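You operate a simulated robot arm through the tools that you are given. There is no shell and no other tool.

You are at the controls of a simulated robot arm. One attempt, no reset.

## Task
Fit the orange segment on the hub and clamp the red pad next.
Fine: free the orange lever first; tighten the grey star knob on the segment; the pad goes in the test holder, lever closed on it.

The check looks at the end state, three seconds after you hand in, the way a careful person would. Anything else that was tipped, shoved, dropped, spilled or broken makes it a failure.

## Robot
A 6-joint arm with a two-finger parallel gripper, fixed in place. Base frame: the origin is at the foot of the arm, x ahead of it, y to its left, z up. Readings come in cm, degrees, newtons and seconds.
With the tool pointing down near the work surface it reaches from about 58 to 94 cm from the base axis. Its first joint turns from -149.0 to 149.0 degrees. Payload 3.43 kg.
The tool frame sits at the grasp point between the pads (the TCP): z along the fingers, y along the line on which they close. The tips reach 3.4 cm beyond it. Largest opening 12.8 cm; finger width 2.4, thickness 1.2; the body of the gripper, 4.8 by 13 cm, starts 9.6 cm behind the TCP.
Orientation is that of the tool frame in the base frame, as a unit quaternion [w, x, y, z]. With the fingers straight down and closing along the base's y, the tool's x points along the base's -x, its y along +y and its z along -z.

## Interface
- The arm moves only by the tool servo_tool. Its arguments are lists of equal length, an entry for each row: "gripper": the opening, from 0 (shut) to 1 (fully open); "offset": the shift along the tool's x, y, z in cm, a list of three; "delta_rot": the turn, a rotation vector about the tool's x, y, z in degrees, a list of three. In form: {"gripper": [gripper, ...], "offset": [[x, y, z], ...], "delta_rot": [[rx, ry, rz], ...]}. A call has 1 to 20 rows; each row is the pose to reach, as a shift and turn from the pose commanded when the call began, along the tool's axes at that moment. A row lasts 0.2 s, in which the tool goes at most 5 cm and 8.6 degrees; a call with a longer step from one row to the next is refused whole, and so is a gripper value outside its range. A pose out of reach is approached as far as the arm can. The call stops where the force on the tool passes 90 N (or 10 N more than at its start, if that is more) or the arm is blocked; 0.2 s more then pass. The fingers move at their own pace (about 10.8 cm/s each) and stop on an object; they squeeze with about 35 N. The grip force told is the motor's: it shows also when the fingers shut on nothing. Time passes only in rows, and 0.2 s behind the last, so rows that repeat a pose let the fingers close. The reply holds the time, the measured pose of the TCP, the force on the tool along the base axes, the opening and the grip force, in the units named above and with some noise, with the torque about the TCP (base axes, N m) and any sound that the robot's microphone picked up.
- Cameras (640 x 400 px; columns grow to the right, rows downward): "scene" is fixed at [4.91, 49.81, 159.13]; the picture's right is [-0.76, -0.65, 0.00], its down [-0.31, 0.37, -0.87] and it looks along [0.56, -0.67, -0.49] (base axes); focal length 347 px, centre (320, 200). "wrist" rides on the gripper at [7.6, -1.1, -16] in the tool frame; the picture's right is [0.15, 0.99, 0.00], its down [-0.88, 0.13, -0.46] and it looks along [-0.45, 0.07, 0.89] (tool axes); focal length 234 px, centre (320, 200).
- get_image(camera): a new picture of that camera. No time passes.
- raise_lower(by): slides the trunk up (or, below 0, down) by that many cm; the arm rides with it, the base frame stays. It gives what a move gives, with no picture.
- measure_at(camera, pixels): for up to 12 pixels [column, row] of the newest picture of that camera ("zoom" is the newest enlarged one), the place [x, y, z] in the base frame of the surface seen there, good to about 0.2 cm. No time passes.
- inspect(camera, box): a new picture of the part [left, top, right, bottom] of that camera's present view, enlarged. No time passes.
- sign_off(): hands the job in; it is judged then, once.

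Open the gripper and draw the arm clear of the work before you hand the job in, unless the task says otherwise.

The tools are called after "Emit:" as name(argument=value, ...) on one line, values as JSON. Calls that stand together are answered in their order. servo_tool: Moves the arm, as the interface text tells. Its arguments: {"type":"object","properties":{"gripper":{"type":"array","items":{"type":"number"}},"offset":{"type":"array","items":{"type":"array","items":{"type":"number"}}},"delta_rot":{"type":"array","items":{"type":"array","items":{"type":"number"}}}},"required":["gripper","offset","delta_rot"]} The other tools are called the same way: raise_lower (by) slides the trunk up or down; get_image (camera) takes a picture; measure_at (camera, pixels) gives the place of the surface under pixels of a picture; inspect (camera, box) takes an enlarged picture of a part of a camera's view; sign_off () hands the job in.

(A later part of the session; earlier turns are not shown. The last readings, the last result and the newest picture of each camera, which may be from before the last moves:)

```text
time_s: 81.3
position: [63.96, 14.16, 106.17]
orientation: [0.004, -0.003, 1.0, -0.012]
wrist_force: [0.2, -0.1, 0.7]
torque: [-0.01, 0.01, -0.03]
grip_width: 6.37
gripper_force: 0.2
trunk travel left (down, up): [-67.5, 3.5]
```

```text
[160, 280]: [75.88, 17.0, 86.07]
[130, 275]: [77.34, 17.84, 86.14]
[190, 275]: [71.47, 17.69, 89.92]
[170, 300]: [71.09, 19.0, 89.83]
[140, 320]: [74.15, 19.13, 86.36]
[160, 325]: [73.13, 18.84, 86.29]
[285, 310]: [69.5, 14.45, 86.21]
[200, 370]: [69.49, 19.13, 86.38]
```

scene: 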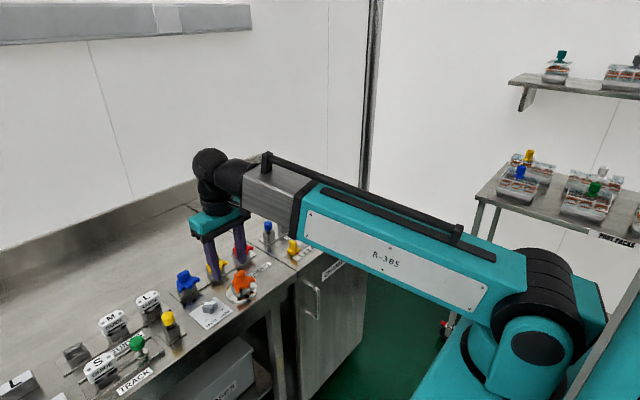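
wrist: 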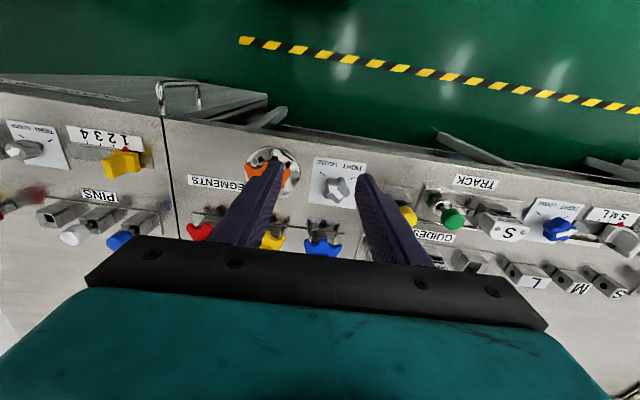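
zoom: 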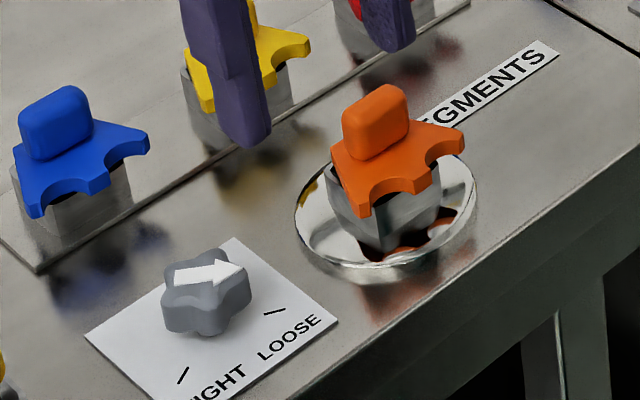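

The knob is a five-lobed star centred near (71.0,17.3), top 89.8, with its arrow at LOOSE; TIGHT is about 100° clockwise. I move above it with the tool yawed -60° so one finger meets a lobe and the other two lobes.

Emit:
servo_tool(gripper=[0.45, 0.45, 0.45, 0.45, 0.45, 0.45, 0.45, 0.45, 0.45], offset=[[-1, 0.4, 0], [-2, 0.8, 0], [-3, 1.2, 1], [-4, 1.6, 2], [-5, 2, 3.5], [-6, 2.5, 5], [-6.5, 2.8, 7], [-7.04, 3.14, 9], [-7.04, 3.14, 9]], delta_rot=[[0, 0, -7.5], [0, 0, -15], [0, 0, -22.5], [0, 0, -30], [0, 0, -37.5], [0, 0, -45], [0, 0, -52.5], [0, 0, -60], [0, 0, -60]])

Emit:
inspect(camera="wrist", box=[240, 100, 400, 230])

Emit:
inspect(camera="scene", box=[180, 240, 280, 330])

```text
time_s: 83.3
position: [70.95, 17.27, 96.83]
orientation: [-0.002, -0.503, 0.864, -0.013]
wrist_force: [-0.2, 0.4, 0.0]
torque: [0.01, 0.0, -0.01]
grip_width: 5.77
gripper_force: 0.0
trunk travel left (down, up): [-67.5, 3.5]
```

```text
3.08 times, centred on (320, 165) of wrist
```

zoom: 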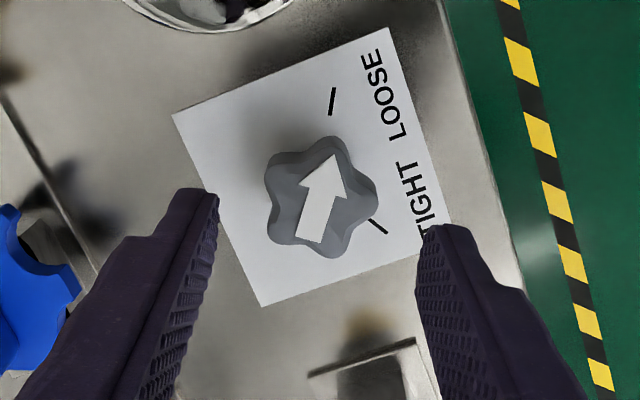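

```text
4.44 times, centred on (230, 285) of scene
```

zoom: 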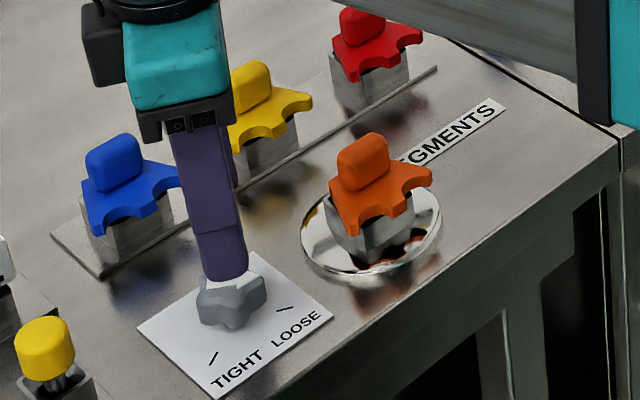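

I measure the star's lobes and marks here for a better centre.

Emit:
measure_at(camera="zoom", pixels=[[330, 145], [370, 195], [335, 250], [280, 230], [280, 170], [322, 200], [332, 100], [378, 227], [275, 175], [375, 190], [340, 165], [310, 238]])

```text
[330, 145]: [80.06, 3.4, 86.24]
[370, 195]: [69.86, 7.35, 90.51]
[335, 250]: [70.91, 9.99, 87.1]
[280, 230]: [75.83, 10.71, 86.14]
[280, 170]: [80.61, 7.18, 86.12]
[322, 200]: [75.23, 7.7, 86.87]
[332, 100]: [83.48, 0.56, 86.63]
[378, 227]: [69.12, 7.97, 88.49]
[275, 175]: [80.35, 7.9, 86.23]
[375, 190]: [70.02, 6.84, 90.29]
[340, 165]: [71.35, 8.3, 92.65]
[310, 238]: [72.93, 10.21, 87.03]
```

That measured the scene zoom instead; I redo the wrist zoom and measure it.

Emit:
inspect(camera="wrist", box=[240, 100, 400, 230])

Emit:
measure_at(camera="zoom", pixels=[[330, 147], [368, 195], [335, 247], [280, 232], [280, 172], [322, 200], [332, 100], [378, 227], [340, 165], [310, 238]])

```text
3.08 times, centred on (320, 165) of wrist
```

zoom: 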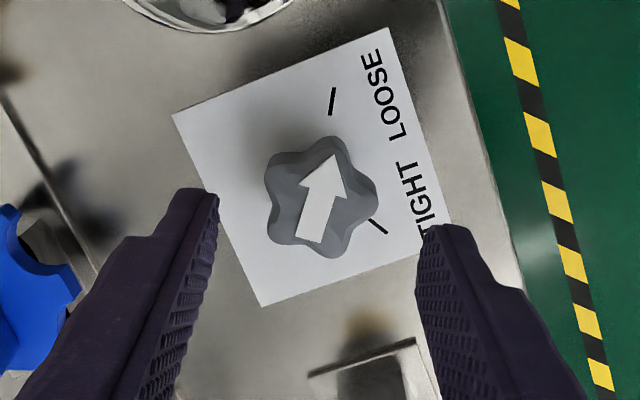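

```text
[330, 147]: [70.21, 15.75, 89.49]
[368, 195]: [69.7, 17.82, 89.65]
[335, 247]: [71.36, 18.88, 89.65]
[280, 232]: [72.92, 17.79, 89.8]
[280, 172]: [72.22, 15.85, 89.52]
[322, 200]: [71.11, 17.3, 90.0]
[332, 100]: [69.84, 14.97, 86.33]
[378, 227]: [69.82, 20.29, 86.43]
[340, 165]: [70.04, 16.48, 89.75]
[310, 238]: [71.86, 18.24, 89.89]
```

The star's centre is (71.25,17.25), with lobes at 15°+72k. I align the yaw to the 159° lobe and go down around the knob.

Emit:
servo_tool(gripper=[0.45, 0.45, 0.45, 0.45], offset=[[-0.15, -0.26, 1], [-0.15, -0.26, 3.5], [-0.15, -0.26, 6.1], [-0.15, -0.26, 6.1]], delta_rot=[[0, 0, -8], [0, 0, -8], [0, 0, -8], [0, 0, -8]])

Emit:
inspect(camera="wrist", box=[240, 120, 400, 250])

Emit:
inspect(camera="scene", box=[180, 260, 260, 330])

```text
time_s: 84.3
position: [71.5, 17.18, 90.71]
orientation: [-0.002, -0.561, 0.828, -0.012]
wrist_force: [0.3, -0.2, 0.1]
torque: [-0.02, -0.01, -0.03]
grip_width: 5.76
gripper_force: 0.0
trunk travel left (down, up): [-67.5, 3.5]
```

```text
3.08 times, centred on (320, 185) of wrist
```

zoom: 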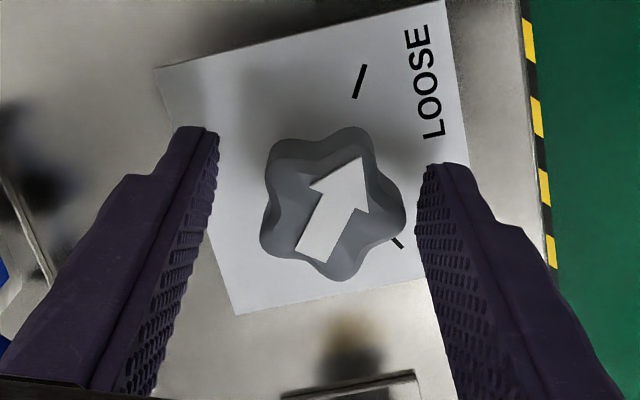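

```text
5.71 times, centred on (220, 295) of scene
```

zoom: 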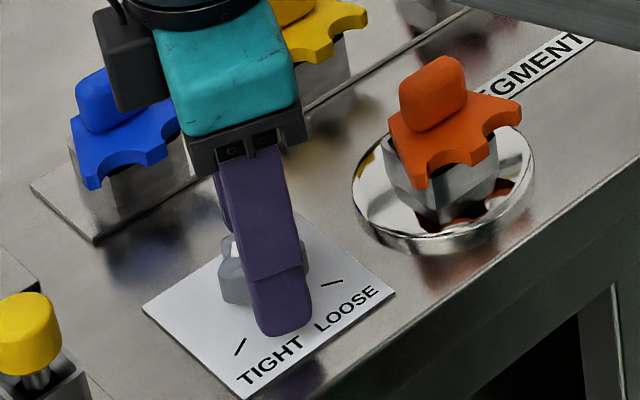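

The knob is about 0.25 cm off-centre toward tool +y; I shift and then close.

Emit:
servo_tool(gripper=[0.45, 0.4, 0.3, 0.2, 0.1, 0, 0], offset=[[0, 0.25, 0], [0, 0.25, 0], [0, 0.25, 0], [0, 0.25, 0], [0, 0.25, 0], [0, 0.25, 0], [0, 0.25, 0]], delta_rot=[[0, 0, 0], [0, 0, 0], [0, 0, 0], [0, 0, 0], [0, 0, 0], [0, 0, 0], [0, 0, 0]])

Emit:
inspect(camera="wrist", box=[240, 120, 400, 250])

```text
time_s: 85.9
position: [71.17, 17.22, 90.72]
orientation: [-0.003, -0.561, 0.828, -0.012]
wrist_force: [0.2, 0.5, 1.6]
torque: [0.33, 1.1, 0.0]
grip_width: 3.88
gripper_force: 44.7
trunk travel left (down, up): [-67.5, 3.5]
```

```text
3.08 times, centred on (320, 185) of wrist
```

zoom: 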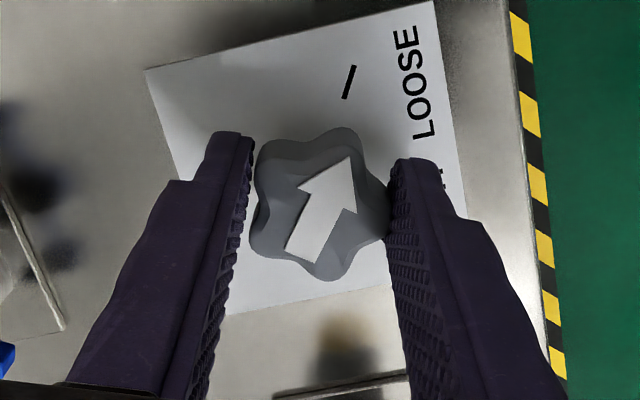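

The star is gripped at 3.88 cm. I turn it clockwise toward TIGHT, 100° in steps.

Emit:
servo_tool(gripper=[0, 0, 0, 0, 0, 0, 0, 0, 0, 0, 0, 0, 0, 0], offset=[[0, 0, 0], [0, 0, 0], [0, 0, 0], [0, 0, 0], [0, 0, 0], [0, 0, 0], [0, 0, 0], [0, 0, 0], [0, 0, 0], [0, 0, 0], [0, 0, 0], [0, 0, 0], [0, 0, 0], [0, 0, 0]], delta_rot=[[0, 0, 8], [0, 0, 16], [0, 0, 24], [0, 0, 32], [0, 0, 40], [0, 0, 48], [0, 0, 56], [0, 0, 64], [0, 0, 72], [0, 0, 80], [0, 0, 88], [0, 0, 94], [0, 0, 100], [0, 0, 100]])

Emit:
inspect(camera="wrist", box=[240, 120, 400, 250])

```text
time_s: 88.9
position: [71.13, 17.53, 90.94]
orientation: [0.006, 0.275, 0.961, -0.006]
wrist_force: [-15.4, 26.3, -5.9]
torque: [1.29, 0.32, 0.0]
grip_width: 3.85
gripper_force: 45.5
trunk travel left (down, up): [-67.5, 3.5]
```

```text
3.08 times, centred on (320, 185) of wrist
```

zoom: 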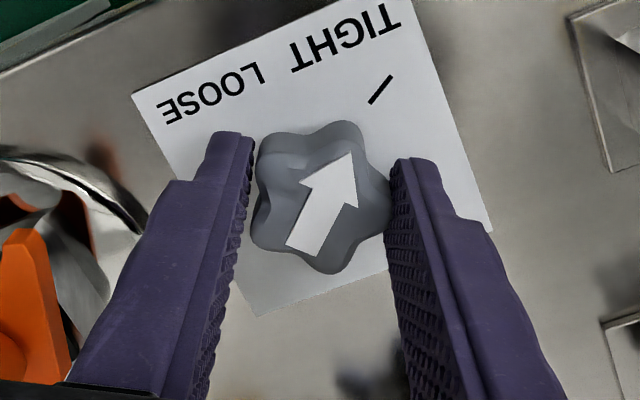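

The arrow is near TIGHT but a few degrees short, and there's no resisting torque. I turn further in small steps to find the stop.

Emit:
servo_tool(gripper=[0, 0, 0, 0], offset=[[0, 0, 0], [0, 0, 0], [0, 0, 0], [0, 0, 0]], delta_rot=[[0, 0, 3], [0, 0, 6], [0, 0, 9], [0, 0, 9]])

Emit:
inspect(camera="wrist", box=[240, 120, 400, 250])

```text
time_s: 89.9
position: [71.23, 17.64, 90.77]
orientation: [0.007, 0.349, 0.937, -0.005]
wrist_force: [-8.3, 28.1, 6.3]
torque: [1.51, 0.11, -0.01]
grip_width: 3.83
gripper_force: 45.1
trunk travel left (down, up): [-67.5, 3.5]
```

```text
3.08 times, centred on (320, 185) of wrist
```

zoom: 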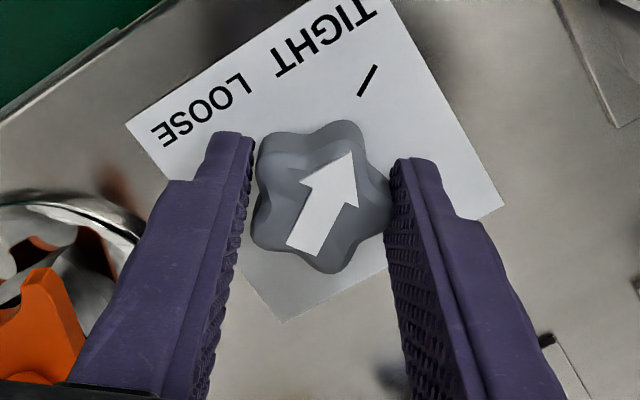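

The mark's own slant (about 58°) against the arrow's (69°) suggests about 10° more. I continue in small steps until torque builds up.

Emit:
servo_tool(gripper=[0, 0, 0, 0, 0], offset=[[0, 0, 0], [0, 0, 0], [0, 0, 0], [0, 0, 0], [0, 0, 0]], delta_rot=[[0, 0, 3], [0, 0, 6], [0, 0, 9], [0, 0, 11], [0, 0, 11]])

Emit:
inspect(camera="wrist", box=[240, 120, 400, 250])

Emit:
inspect(camera="scene", box=[180, 260, 260, 330])

```text
time_s: 91.1
position: [71.29, 17.34, 90.79]
orientation: [0.008, 0.437, 0.899, -0.004]
wrist_force: [11.3, 23.0, 7.6]
torque: [1.53, -0.16, 0.14]
grip_width: 3.75
gripper_force: 45.1
trunk travel left (down, up): [-67.5, 3.5]
```

```text
3.08 times, centred on (320, 185) of wrist
```

zoom: 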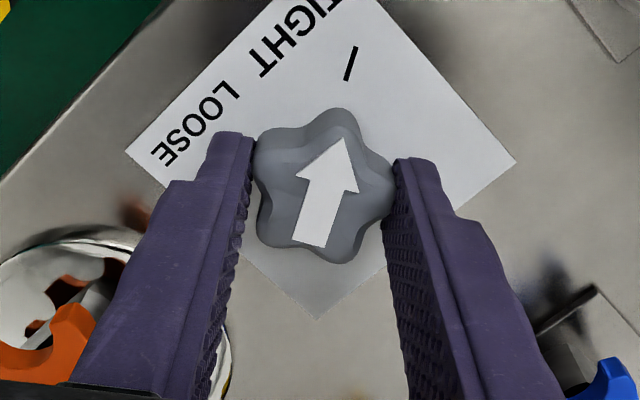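

```text
5.71 times, centred on (220, 295) of scene
```

zoom: 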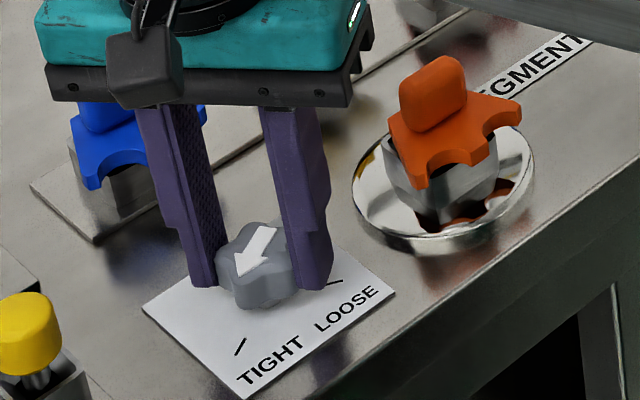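

The arrow is now parallel to the TIGHT mark, and the fingers began to slip on it: it is at the stop. I open and rise.

Emit:
servo_tool(gripper=[0.2, 0.45, 0.5, 0.5, 0.5, 0.5, 0.5], offset=[[0, 0, 0], [0, 0, 0], [0, 0, 0], [0, 0, -3], [0, 0, -7], [0, 0, -12], [0, 0, -12]], delta_rot=[[0, 0, 0], [0, 0, 0], [0, 0, 0], [0, 0, 0], [0, 0, 0], [0, 0, 0], [0, 0, 0]])

Emit:
inspect(camera="wrist", box=[240, 90, 400, 220])

Emit:
inspect(camera="scene", box=[180, 260, 260, 330])

```text
time_s: 92.7
position: [71.11, 17.4, 102.95]
orientation: [0.009, 0.437, 0.9, -0.008]
wrist_force: [0.4, -0.5, 1.1]
torque: [0.02, 0.03, 0.01]
grip_width: 6.4
gripper_force: 0.0
trunk travel left (down, up): [-67.5, 3.5]
```

```text
3.08 times, centred on (320, 155) of wrist
```

zoom: 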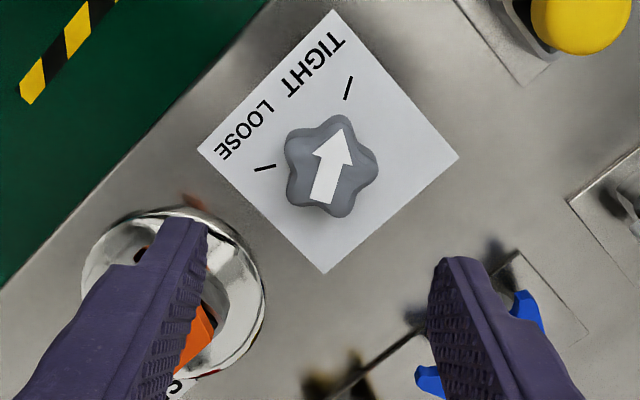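

```text
5.71 times, centred on (220, 295) of scene
```

zoom: 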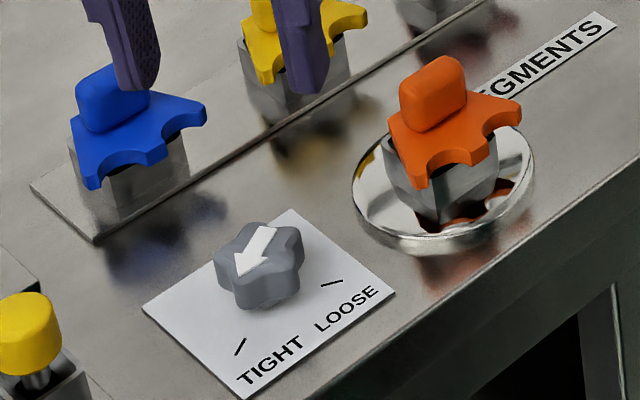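

The star knob's arrow is at TIGHT, with the segment undisturbed. Now I go over to the red pad, unwinding the yaw as I go.

Emit:
servo_tool(gripper=[0.5, 0.5, 0.5, 0.5, 0.5, 0.5, 0.5, 0.5, 0.5, 0.5, 0.5, 0.5, 0.5], offset=[[-3.47, -3.05, -0.5], [-6.95, -6.1, -1], [-10.4, -9.15, -1.5], [-13.9, -12.2, -2], [-17.4, -15.25, -2.5], [-20.85, -18.3, -3], [-24.3, -21.35, -3], [-27.8, -24.4, -3], [-31.3, -27.45, -3], [-34.75, -30.5, -3], [-38.2, -33.55, -3], [-41.7, -36.6, -3], [-41.7, -36.6, -3]], delta_rot=[[0, 0, -4.3], [0, 0, -8.6], [0, 0, -12.9], [0, 0, -17.2], [0, 0, -21.5], [0, 0, -25.8], [0, 0, -30.1], [0, 0, -34.4], [0, 0, -38.7], [0, 0, -43], [0, 0, -47.3], [0, 0, -51.8], [0, 0, -51.8]])

Emit:
get_image(camera="wrist")

Emit:
get_image(camera="scene")

```text
time_s: 95.5
position: [67.96, -38.07, 107.02]
orientation: [0.005, -0.001, 1.0, -0.012]
wrist_force: [-0.6, 0.3, -0.4]
torque: [-0.01, 0.02, -0.02]
grip_width: 6.41
gripper_force: 0.0
trunk travel left (down, up): [-67.5, 3.5]
```

```text
taken
```

wrist: 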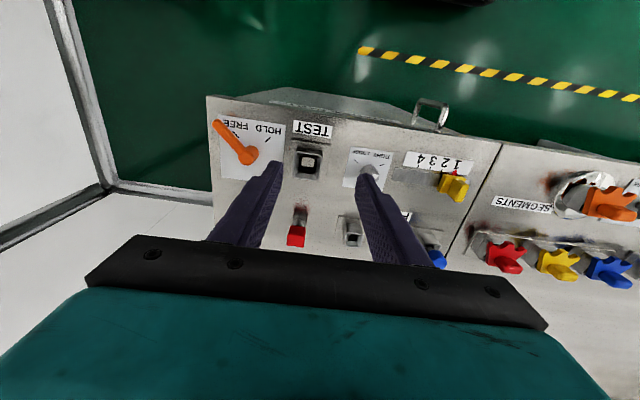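

```text
taken
```

scene: 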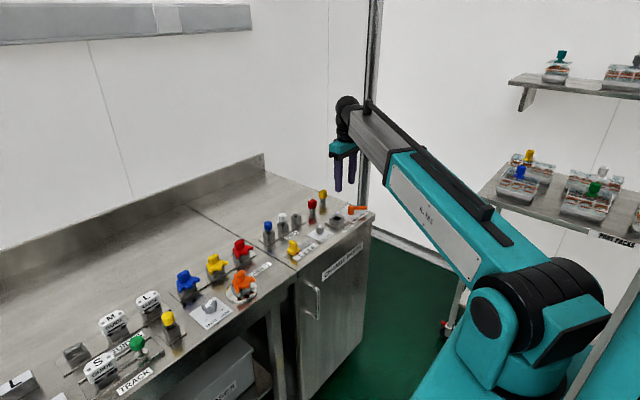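

The red pad is at (297,235) in the wrist view. I enlarge it and the TEST holder, and measure both.

Emit:
inspect(camera="wrist", box=[270, 135, 350, 195])

Emit:
measure_at(camera="zoom", pixels=[[210, 160], [300, 100], [390, 125], [300, 150], [230, 235], [290, 285], [370, 260], [255, 110], [395, 140], [310, 180], [240, 180], [385, 200]])

Emit:
inspect(camera="wrist", box=[270, 195, 330, 250])

Emit:
measure_at(camera="zoom", pixels=[[200, 340], [360, 360], [220, 420], [280, 380], [200, 390], [360, 395], [280, 330], [320, 200], [300, 280], [240, 370], [330, 375], [280, 360]])

```text
6.67 times, centred on (310, 165) of wrist
```

zoom: 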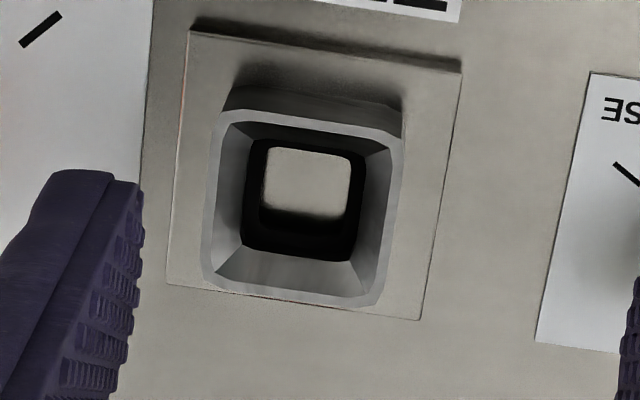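

```text
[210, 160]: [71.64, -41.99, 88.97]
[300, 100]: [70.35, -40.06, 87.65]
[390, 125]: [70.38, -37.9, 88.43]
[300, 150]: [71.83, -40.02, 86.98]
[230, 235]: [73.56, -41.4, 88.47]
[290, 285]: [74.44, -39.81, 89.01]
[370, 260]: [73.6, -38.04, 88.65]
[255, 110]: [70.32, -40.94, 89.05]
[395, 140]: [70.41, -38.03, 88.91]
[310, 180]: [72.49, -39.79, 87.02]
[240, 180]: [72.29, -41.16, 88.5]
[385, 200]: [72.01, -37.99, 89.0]
```

```text
7.27 times, centred on (300, 222) of wrist
```

zoom: 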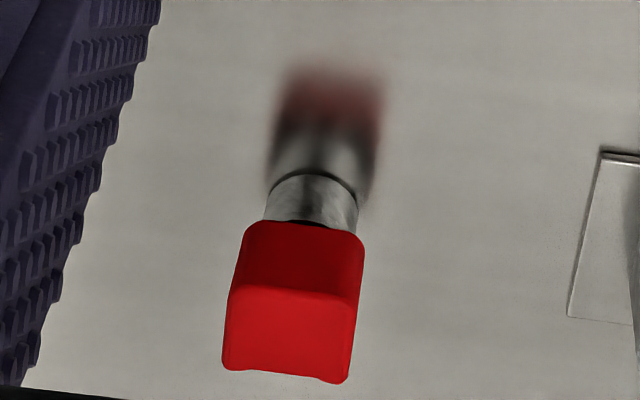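

```text
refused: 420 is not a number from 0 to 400
```

TEST socket: rim x 70.3–74.4, y -42.0 to -38.0, z 89.0, centre (72.4,-40.0). Now the pad's points.

Emit:
measure_at(camera="zoom", pixels=[[235, 300], [350, 310], [230, 360], [345, 370], [290, 330], [250, 240], [360, 250], [300, 260], [310, 200], [310, 185], [240, 340], [335, 345]])

Emit:
inspect(camera="scene", box=[295, 185, 335, 220])

Emit:
measure_at(camera="zoom", pixels=[[210, 180], [270, 140], [340, 160], [290, 175], [230, 220], [330, 220], [275, 200], [270, 300], [270, 330], [300, 320]])

```text
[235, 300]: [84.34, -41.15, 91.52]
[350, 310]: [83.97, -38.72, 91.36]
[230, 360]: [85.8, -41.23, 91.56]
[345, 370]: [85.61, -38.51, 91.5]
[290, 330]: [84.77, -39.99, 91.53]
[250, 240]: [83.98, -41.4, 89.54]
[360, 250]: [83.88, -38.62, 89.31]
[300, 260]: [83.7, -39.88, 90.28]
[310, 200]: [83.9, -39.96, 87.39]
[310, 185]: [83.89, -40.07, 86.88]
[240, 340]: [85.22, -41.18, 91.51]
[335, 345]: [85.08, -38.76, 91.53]
```

```text
11.43 times, centred on (315, 202) of scene
```

zoom: 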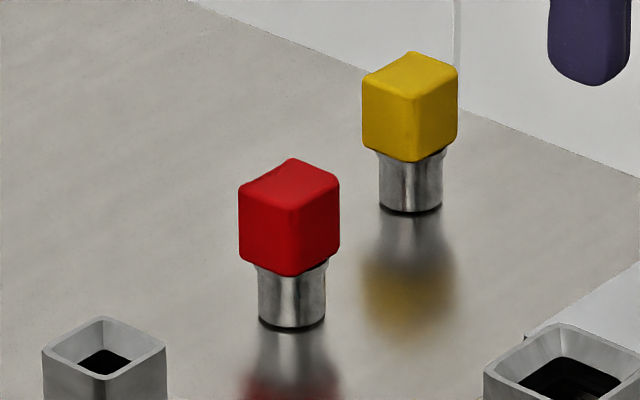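

```text
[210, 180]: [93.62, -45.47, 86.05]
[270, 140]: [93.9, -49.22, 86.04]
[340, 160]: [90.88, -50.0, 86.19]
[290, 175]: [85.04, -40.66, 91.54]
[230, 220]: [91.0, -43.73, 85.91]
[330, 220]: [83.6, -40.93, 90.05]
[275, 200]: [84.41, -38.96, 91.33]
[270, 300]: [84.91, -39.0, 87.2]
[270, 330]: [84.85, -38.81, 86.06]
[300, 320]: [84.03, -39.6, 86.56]
```

The red pad's head is centred at (84.8,-39.95), 2.8 cm wide, top 91.55, standing free on its stem. I move above it and level the tool.

Emit:
servo_tool(gripper=[0.4, 0.4, 0.4, 0.4, 0.4, 0.4], offset=[[-4, -0.5, 1], [-8, -1, 3], [-12, -1.4, 5], [-15.5, -1.7, 7], [-16.84, -1.88, 9], [-16.84, -1.88, 9]], delta_rot=[[-1.4, 0.57, 0], [-1.4, 0.57, 0], [-1.4, 0.57, 0], [-1.4, 0.57, 0], [-1.4, 0.57, 0], [-1.4, 0.57, 0]])

Emit:
inspect(camera="wrist", box=[240, 110, 400, 240])

Emit:
inspect(camera="scene", box=[270, 150, 370, 225])

```text
time_s: 96.9
position: [84.95, -40.23, 98.26]
orientation: [-0.001, 0.0, 1.0, 0.001]
wrist_force: [-0.3, 0.8, 0.5]
torque: [0.02, 0.04, 0.01]
grip_width: 5.11
gripper_force: 0.0
trunk travel left (down, up): [-67.5, 3.5]
```

```text
3.08 times, centred on (320, 175) of wrist
```

zoom: 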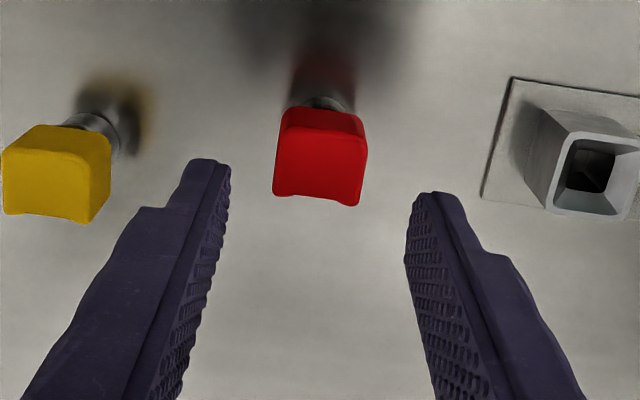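

```text
5.33 times, centred on (320, 188) of scene
```

zoom: 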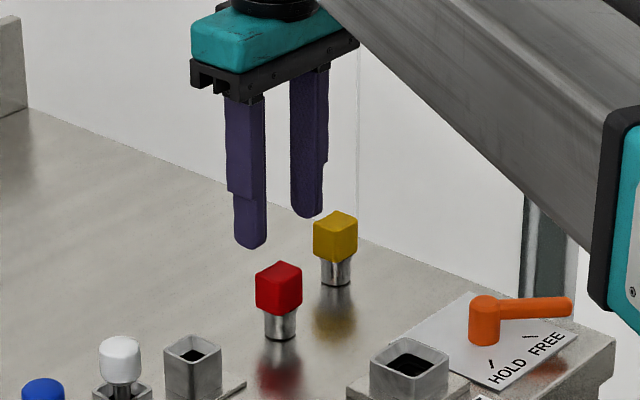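

The pad is centred between the fingers. I go down to TCP z≈92.3.

Emit:
servo_tool(gripper=[0.4, 0.4, 0.4, 0.4], offset=[[0, 0.1, 2], [0, 0.1, 4], [0, 0.1, 5.95], [0, 0.1, 5.95]], delta_rot=[[0, 0, 0], [0, 0, 0], [0, 0, 0], [0, 0, 0]])

Emit:
inspect(camera="wrist", box=[240, 110, 400, 240])

Emit:
inspect(camera="scene", box=[280, 170, 350, 220])

```text
time_s: 97.9
position: [84.98, -39.83, 92.12]
orientation: [-0.002, 0.001, 1.0, 0.001]
wrist_force: [0.3, 0.4, 0.5]
torque: [0.0, 0.03, 0.03]
grip_width: 5.11
gripper_force: 0.0
trunk travel left (down, up): [-67.5, 3.5]
```

```text
3.08 times, centred on (320, 175) of wrist
```

zoom: 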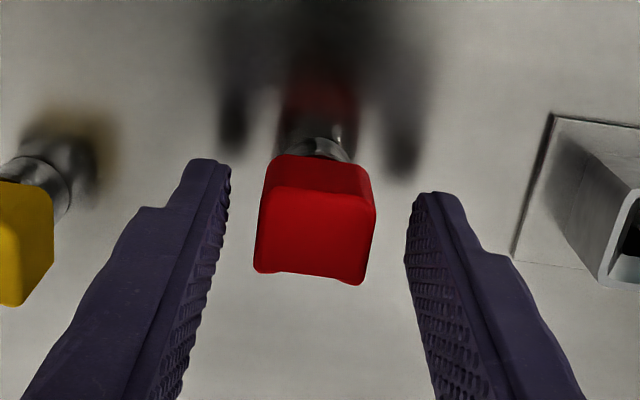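

```text
8.00 times, centred on (315, 195) of scene
```

zoom: 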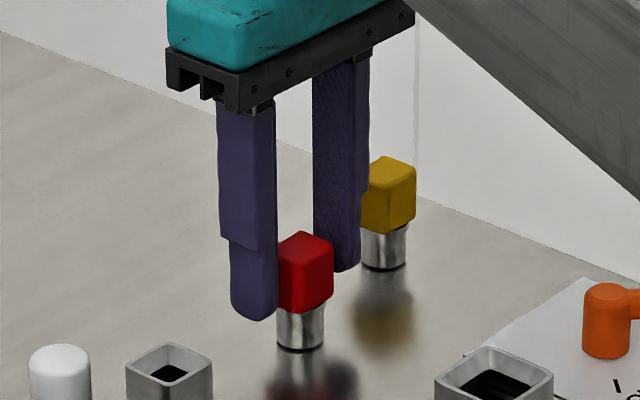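

The fingers flank the head well. I close gently on it.

Emit:
servo_tool(gripper=[0.35, 0.3, 0.25, 0.2, 0.15, 0.1, 0, 0], offset=[[0, 0, 0], [0, 0, 0], [0, 0, 0], [0, 0, 0], [0, 0, 0], [0, 0, 0], [0, 0, 0], [0, 0, 0]], delta_rot=[[0, 0, 0], [0, 0, 0], [0, 0, 0], [0, 0, 0], [0, 0, 0], [0, 0, 0], [0, 0, 0], [0, 0, 0]])

Emit:
inspect(camera="wrist", box=[240, 110, 400, 240])

Emit:
inspect(camera="scene", box=[280, 170, 350, 220])

```text
time_s: 99.7
position: [85.06, -39.96, 92.25]
orientation: [-0.001, -0.001, 1.0, 0.001]
wrist_force: [0.3, 0.6, -0.1]
torque: [0.0, -0.02, 0.02]
grip_width: 2.9
gripper_force: 35.2
trunk travel left (down, up): [-67.5, 3.5]
```

```text
3.08 times, centred on (320, 175) of wrist
```

zoom: 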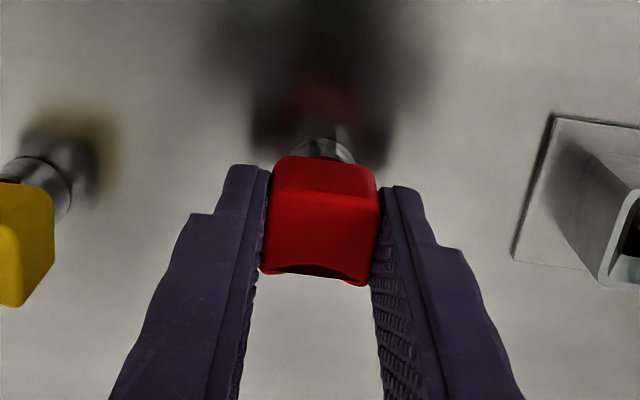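

```text
8.00 times, centred on (315, 195) of scene
```

zoom: 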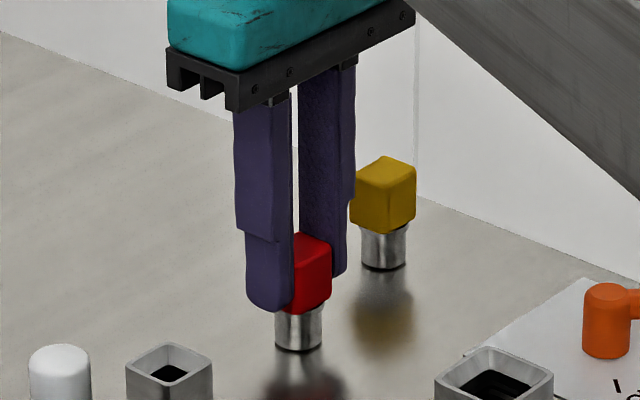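

The pad is gripped at 2.9 cm on its flat sides. I lift slowly and check.

Emit:
servo_tool(gripper=[0, 0, 0, 0, 0, 0, 0, 0], offset=[[0, 0, -0.3], [0, 0, -0.6], [0, 0, -1], [0, 0, -1.6], [0, 0, -2.6], [0, 0, -4], [0, 0, -6], [0, 0, -6]], delta_rot=[[0, 0, 0], [0, 0, 0], [0, 0, 0], [0, 0, 0], [0, 0, 0], [0, 0, 0], [0, 0, 0], [0, 0, 0]])

Emit:
inspect(camera="scene", box=[280, 150, 380, 225])

Emit:
inspect(camera="wrist", box=[240, 110, 400, 240])

Emit:
measure_at(camera="zoom", pixels=[[320, 140], [300, 175], [350, 180], [285, 240], [350, 250], [320, 150], [320, 220]])

```text
time_s: 101.5
position: [85.15, -39.86, 98.5]
orientation: [-0.002, 0.0, 1.0, 0.001]
wrist_force: [-0.2, -0.1, -0.8]
torque: [-0.05, 0.0, -0.01]
grip_width: 2.88
gripper_force: 35.2
trunk travel left (down, up): [-67.5, 3.5]
```

```text
5.33 times, centred on (330, 188) of scene
```

zoom: 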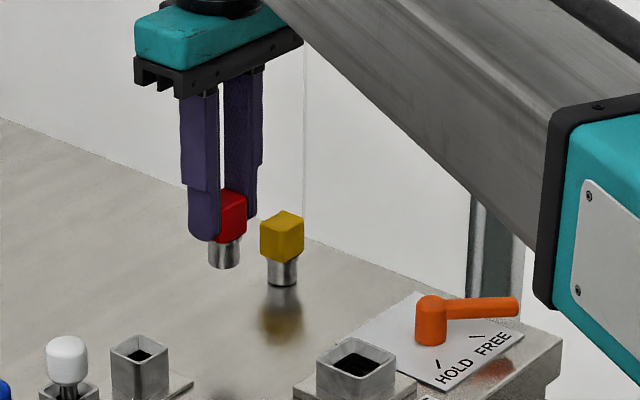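

```text
3.08 times, centred on (320, 175) of wrist
```

zoom: 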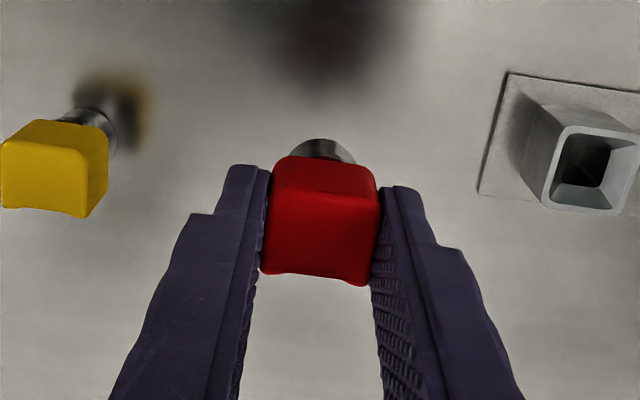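

```text
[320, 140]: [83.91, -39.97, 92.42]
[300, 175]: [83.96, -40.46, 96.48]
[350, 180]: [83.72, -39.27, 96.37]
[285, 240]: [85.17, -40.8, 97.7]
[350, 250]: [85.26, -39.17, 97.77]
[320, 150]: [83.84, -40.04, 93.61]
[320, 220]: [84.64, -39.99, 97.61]
```

The pad is firmly held with its centre at about (85.0,-40.0). I move it across to above the TEST holder.

Emit:
servo_tool(gripper=[0, 0, 0, 0, 0, 0], offset=[[2, 0, -0.5], [5, 0, -0.5], [8, -0.05, -0.5], [11, -0.05, -0.5], [12.65, -0.05, 0], [12.65, -0.05, 0]], delta_rot=[[0, 0, 0], [0, 0, 0], [0, 0, 0], [0, 0, 0], [0, 0, 0], [0, 0, 0]])

Emit:
inspect(camera="wrist", box=[250, 110, 390, 230])

Emit:
measure_at(camera="zoom", pixels=[[320, 120], [320, 100], [270, 50], [370, 60], [320, 40], [250, 100], [400, 120], [300, 135], [345, 140]])

Emit:
inspect(camera="scene", box=[300, 160, 380, 225])

```text
time_s: 102.9
position: [72.49, -40.08, 98.22]
orientation: [0.0, 0.0, 1.0, 0.001]
wrist_force: [1.0, 0.5, -0.3]
torque: [0.01, -0.03, -0.03]
grip_width: 2.88
gripper_force: 35.2
trunk travel left (down, up): [-67.5, 3.5]
```

```text
3.33 times, centred on (320, 170) of wrist
```

zoom: 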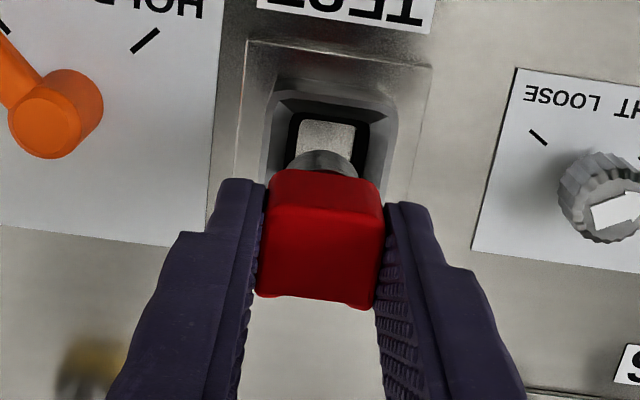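

```text
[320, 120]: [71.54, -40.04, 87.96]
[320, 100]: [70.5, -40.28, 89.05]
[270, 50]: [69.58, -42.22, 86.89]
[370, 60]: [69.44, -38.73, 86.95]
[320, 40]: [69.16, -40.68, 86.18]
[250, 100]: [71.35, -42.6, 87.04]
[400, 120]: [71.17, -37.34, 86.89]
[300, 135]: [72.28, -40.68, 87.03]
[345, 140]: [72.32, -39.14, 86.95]
```

```text
6.15 times, centred on (340, 192) of scene
```

zoom: 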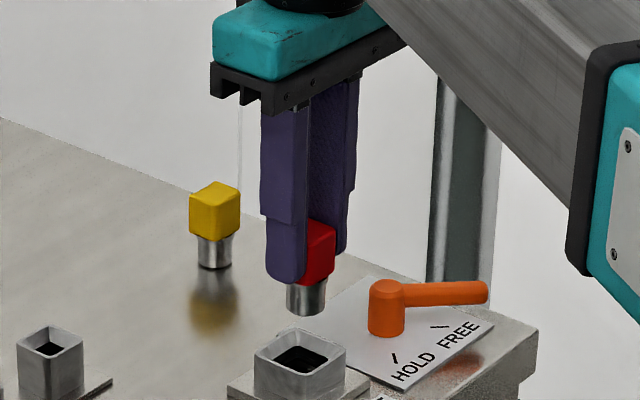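

Stem and socket line up. I nudge y by +0.1 and descend 3.7 cm, watching for forces.

Emit:
servo_tool(gripper=[0, 0, 0, 0, 0, 0, 0, 0], offset=[[0, 0.1, 0.8], [0, 0.1, 1.6], [0, 0.1, 2.2], [0, 0.1, 2.6], [0, 0.1, 3], [0, 0.1, 3.4], [0, 0.1, 3.7], [0, 0.1, 3.7]], delta_rot=[[0, 0, 0], [0, 0, 0], [0, 0, 0], [0, 0, 0], [0, 0, 0], [0, 0, 0], [0, 0, 0], [0, 0, 0]])

Emit:
inspect(camera="wrist", box=[250, 110, 390, 230])

Emit:
inspect(camera="scene", box=[300, 170, 380, 235])

```text
time_s: 104.7
position: [72.39, -39.79, 94.72]
orientation: [-0.001, -0.001, 1.0, 0.001]
wrist_force: [-0.3, 0.3, -1.1]
torque: [0.0, 0.0, -0.02]
grip_width: 2.9
gripper_force: 35.7
trunk travel left (down, up): [-67.5, 3.5]
```

```text
3.33 times, centred on (320, 170) of wrist
```

zoom: 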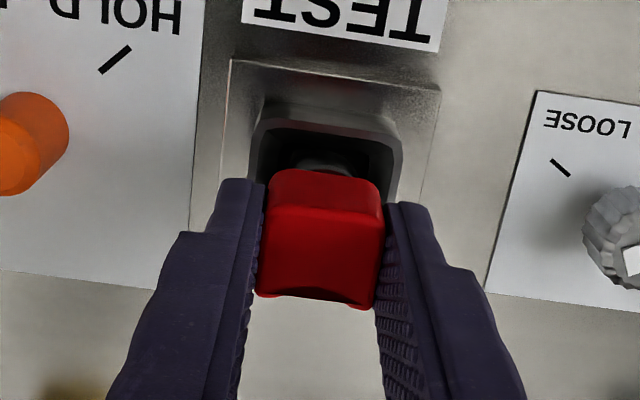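

```text
6.15 times, centred on (340, 202) of scene
```

zoom: 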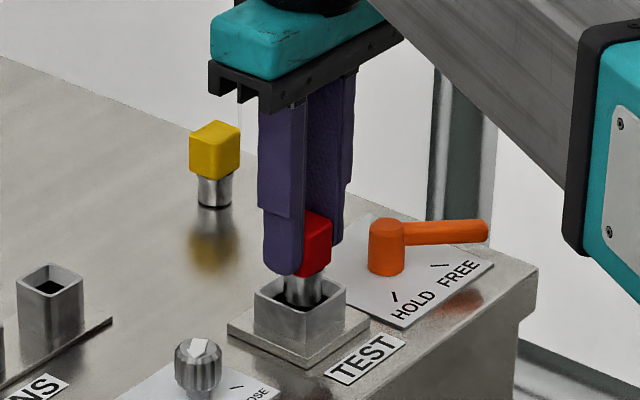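

The stem is entering the funnel freely. I lower in 0.15 cm steps until it rests.

Emit:
servo_tool(gripper=[0, 0, 0, 0, 0, 0, 0, 0], offset=[[0, -0.05, 0.2], [0, -0.05, 0.4], [0, -0.05, 0.6], [0, -0.05, 0.8], [0, -0.05, 1.0], [0, -0.05, 1.2], [0, -0.05, 1.35], [0, -0.05, 1.5]], delta_rot=[[0, 0, 0], [0, 0, 0], [0, 0, 0], [0, 0, 0], [0, 0, 0], [0, 0, 0], [0, 0, 0], [0, 0, 0]])

Emit:
inspect(camera="scene", box=[300, 170, 380, 235])

```text
time_s: 106.5
position: [72.38, -39.92, 93.2]
orientation: [-0.001, 0.001, 1.0, 0.001]
wrist_force: [-0.4, 0.2, 0.7]
torque: [0.02, 0.0, 0.0]
grip_width: 2.88
gripper_force: 34.7
trunk travel left (down, up): [-67.5, 3.5]
```

```text
6.15 times, centred on (340, 202) of scene
```

zoom: 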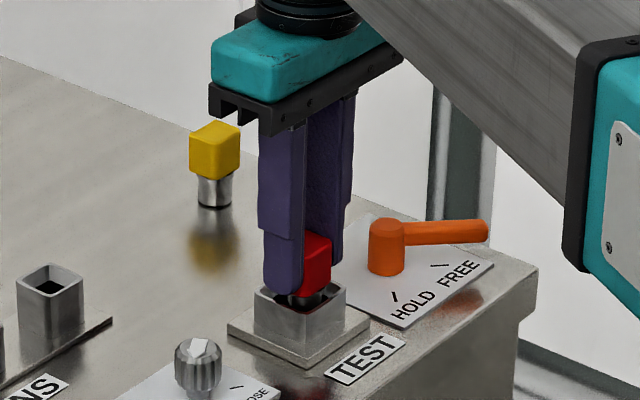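

Still free. I continue in 0.1 cm steps for up to 0.6 cm.

Emit:
servo_tool(gripper=[0, 0, 0, 0, 0, 0, 0], offset=[[0, 0, 0.1], [0, 0, 0.2], [0, 0, 0.3], [0, 0, 0.4], [0, 0, 0.5], [0, 0, 0.6], [0, 0, 0.6]], delta_rot=[[0, 0, 0], [0, 0, 0], [0, 0, 0], [0, 0, 0], [0, 0, 0], [0, 0, 0], [0, 0, 0]])

Emit:
inspect(camera="scene", box=[310, 185, 370, 230])

Emit:
inspect(camera="wrist", box=[250, 110, 390, 230])

```text
time_s: 108.1
position: [72.36, -39.82, 93.02]
orientation: [0.002, 0.0, 1.0, -0.001]
wrist_force: [8.6, -7.4, 42.2]
torque: [-0.2, -0.31, 0.01]
grip_width: 2.92
gripper_force: 35.0
trunk travel left (down, up): [-67.5, 3.5]
```

```text
8.89 times, centred on (340, 208) of scene
```

zoom: 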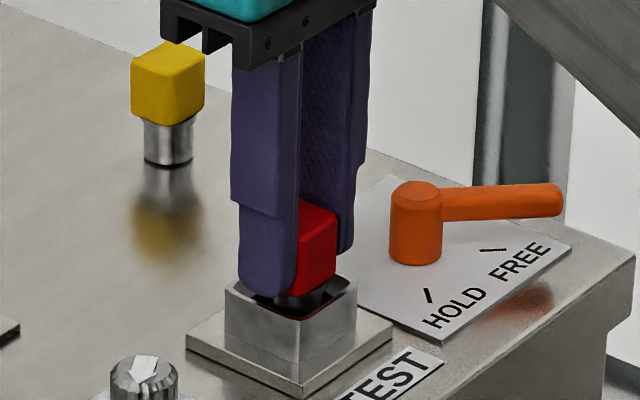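

```text
3.33 times, centred on (320, 170) of wrist
```

zoom: 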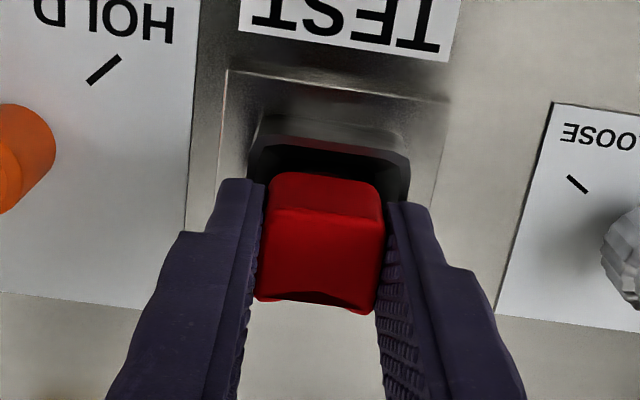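

42 N at stem bottom ≈86.9, which is the socket floor: the pad is seated. I relax, open and look.

Emit:
servo_tool(gripper=[0, 0, 0.1, 0.2, 0.3, 0.35, 0.35], offset=[[0, 0, -0.2], [0, 0, -0.38], [0, 0, -0.38], [0, 0, -0.38], [0, 0, -0.38], [0, 0, -0.38], [0, 0, -0.38]], delta_rot=[[0, 0, 0], [0, 0, 0], [0, 0, 0], [0, 0, 0], [0, 0, 0], [0, 0, 0], [0, 0, 0]])

Emit:
inspect(camera="scene", box=[310, 185, 370, 230])

```text
time_s: 109.7
position: [72.3, -39.94, 92.91]
orientation: [-0.001, -0.001, 1.0, 0.002]
wrist_force: [0.1, -0.1, 0.0]
torque: [-0.05, -0.01, 0.04]
grip_width: 4.48
gripper_force: 0.0
trunk travel left (down, up): [-67.5, 3.5]
```

```text
8.89 times, centred on (340, 208) of scene
```

zoom: 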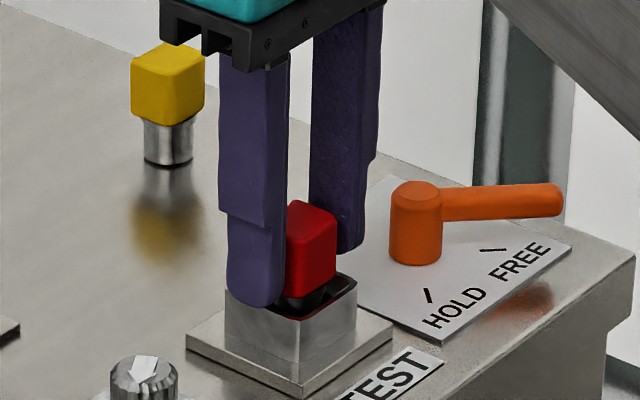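

The pad stands upright in the holder. I raise the gripper straight up.

Emit:
servo_tool(gripper=[0.36, 0.36, 0.36, 0.36, 0.36], offset=[[0, 0, -1], [0, 0, -3], [0, 0, -6], [0, 0, -9.5], [0, 0, -9.5]], delta_rot=[[0, 0, 0], [0, 0, 0], [0, 0, 0], [0, 0, 0], [0, 0, 0]])

Emit:
inspect(camera="scene", box=[310, 185, 370, 230])

Emit:
inspect(camera="wrist", box=[220, 90, 400, 220])

Emit:
measure_at(camera="zoom", pixels=[[310, 185], [350, 190], [315, 225], [355, 235], [335, 210], [80, 120], [60, 100], [20, 50], [110, 30], [330, 165]])

```text
time_s: 110.9
position: [72.43, -39.76, 102.44]
orientation: [-0.001, 0.0, 1.0, 0.0]
wrist_force: [0.3, -0.3, 0.1]
torque: [-0.01, -0.02, 0.04]
grip_width: 4.61
gripper_force: 0.1
trunk travel left (down, up): [-67.5, 3.5]
```

```text
8.89 times, centred on (340, 208) of scene
```

zoom: 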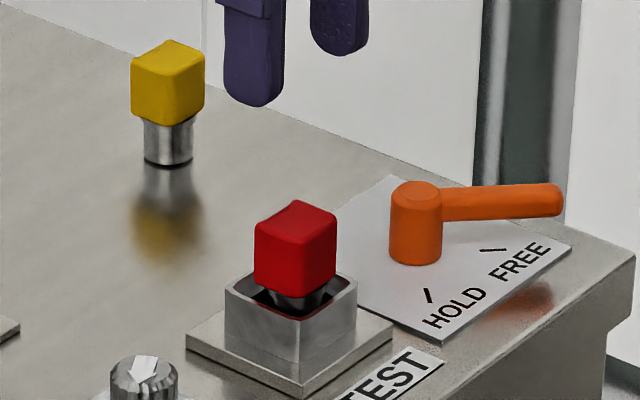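

```text
3.08 times, centred on (310, 155) of wrist
```

zoom: 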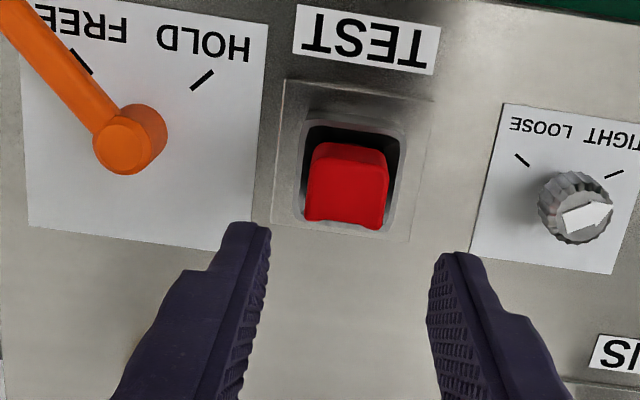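

```text
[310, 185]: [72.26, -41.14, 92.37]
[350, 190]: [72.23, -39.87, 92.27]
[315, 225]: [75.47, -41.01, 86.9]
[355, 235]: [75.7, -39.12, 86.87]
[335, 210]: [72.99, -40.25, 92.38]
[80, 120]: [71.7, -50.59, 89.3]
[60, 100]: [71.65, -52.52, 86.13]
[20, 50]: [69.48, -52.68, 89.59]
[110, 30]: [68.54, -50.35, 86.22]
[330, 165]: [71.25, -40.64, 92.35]
```

The red pad is seated level (top 92.4). Now I go to the lever at FREE, with the tool yawed -42° to straddle it.

Emit:
servo_tool(gripper=[0.26, 0.26, 0.26, 0.26, 0.26, 0.26, 0.26], offset=[[0.3, -2, 0], [0.7, -4, 0], [1.1, -6, 1], [1.5, -8, 2], [1.8, -9.5, 3], [2.13, -11.1, 4], [2.13, -11.1, 4]], delta_rot=[[0, 0, -7], [0, 0, -14], [0, 0, -21], [0, 0, -28], [0, 0, -35], [0, 0, -42], [0, 0, -42]])

Emit:
inspect(camera="wrist", box=[230, 90, 410, 230])

Emit:
measure_at(camera="zoom", pixels=[[320, 210], [325, 180], [328, 150], [330, 120], [335, 90]])

```text
time_s: 112.5
position: [70.32, -51.25, 98.26]
orientation: [0.0, -0.359, 0.933, 0.001]
wrist_force: [0.5, 0.5, -0.7]
torque: [-0.01, -0.01, 0.03]
grip_width: 3.32
gripper_force: 0.1
trunk travel left (down, up): [-67.5, 3.5]
```

```text
2.86 times, centred on (320, 160) of wrist
```

zoom: 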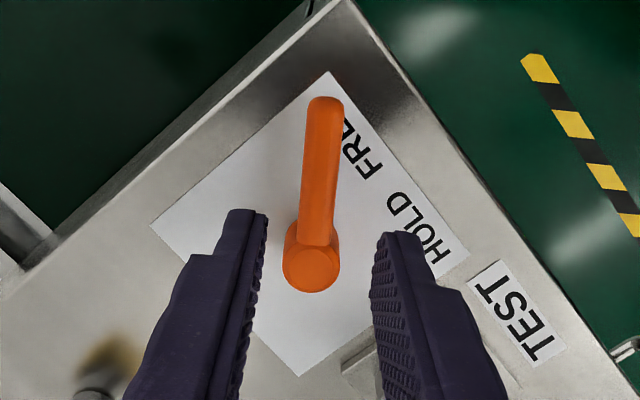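

```text
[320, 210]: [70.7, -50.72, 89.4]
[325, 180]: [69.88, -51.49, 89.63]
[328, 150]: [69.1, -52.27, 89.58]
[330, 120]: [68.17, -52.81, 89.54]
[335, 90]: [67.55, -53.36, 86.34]
```

The lever is between the fingers. I lower to TCP z≈90.85.

Emit:
servo_tool(gripper=[0.26, 0.26, 0.26, 0.26], offset=[[-0.1, 0.15, 2.5], [-0.1, 0.15, 5], [-0.1, 0.15, 7.4], [-0.1, 0.15, 7.4]], delta_rot=[[0, 0, 0], [0, 0, 0], [0, 0, 0], [0, 0, 0]])

Emit:
inspect(camera="wrist", box=[220, 100, 420, 270])

```text
time_s: 113.5
position: [70.14, -50.83, 91.02]
orientation: [0.0, -0.358, 0.934, 0.001]
wrist_force: [-0.5, -0.8, 0.0]
torque: [-0.05, -0.01, -0.02]
grip_width: 3.35
gripper_force: 0.0
trunk travel left (down, up): [-67.5, 3.5]
```

```text
2.35 times, centred on (320, 185) of wrist
```

zoom: 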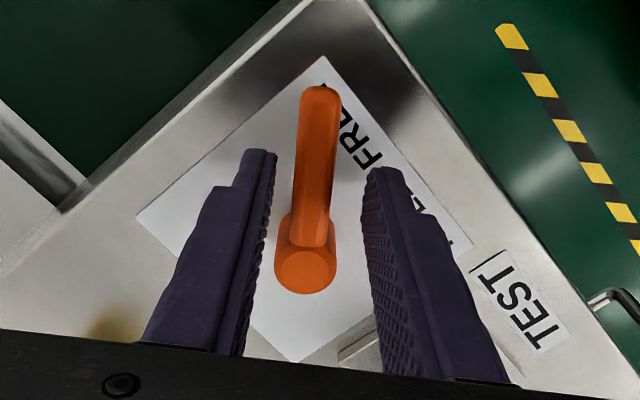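

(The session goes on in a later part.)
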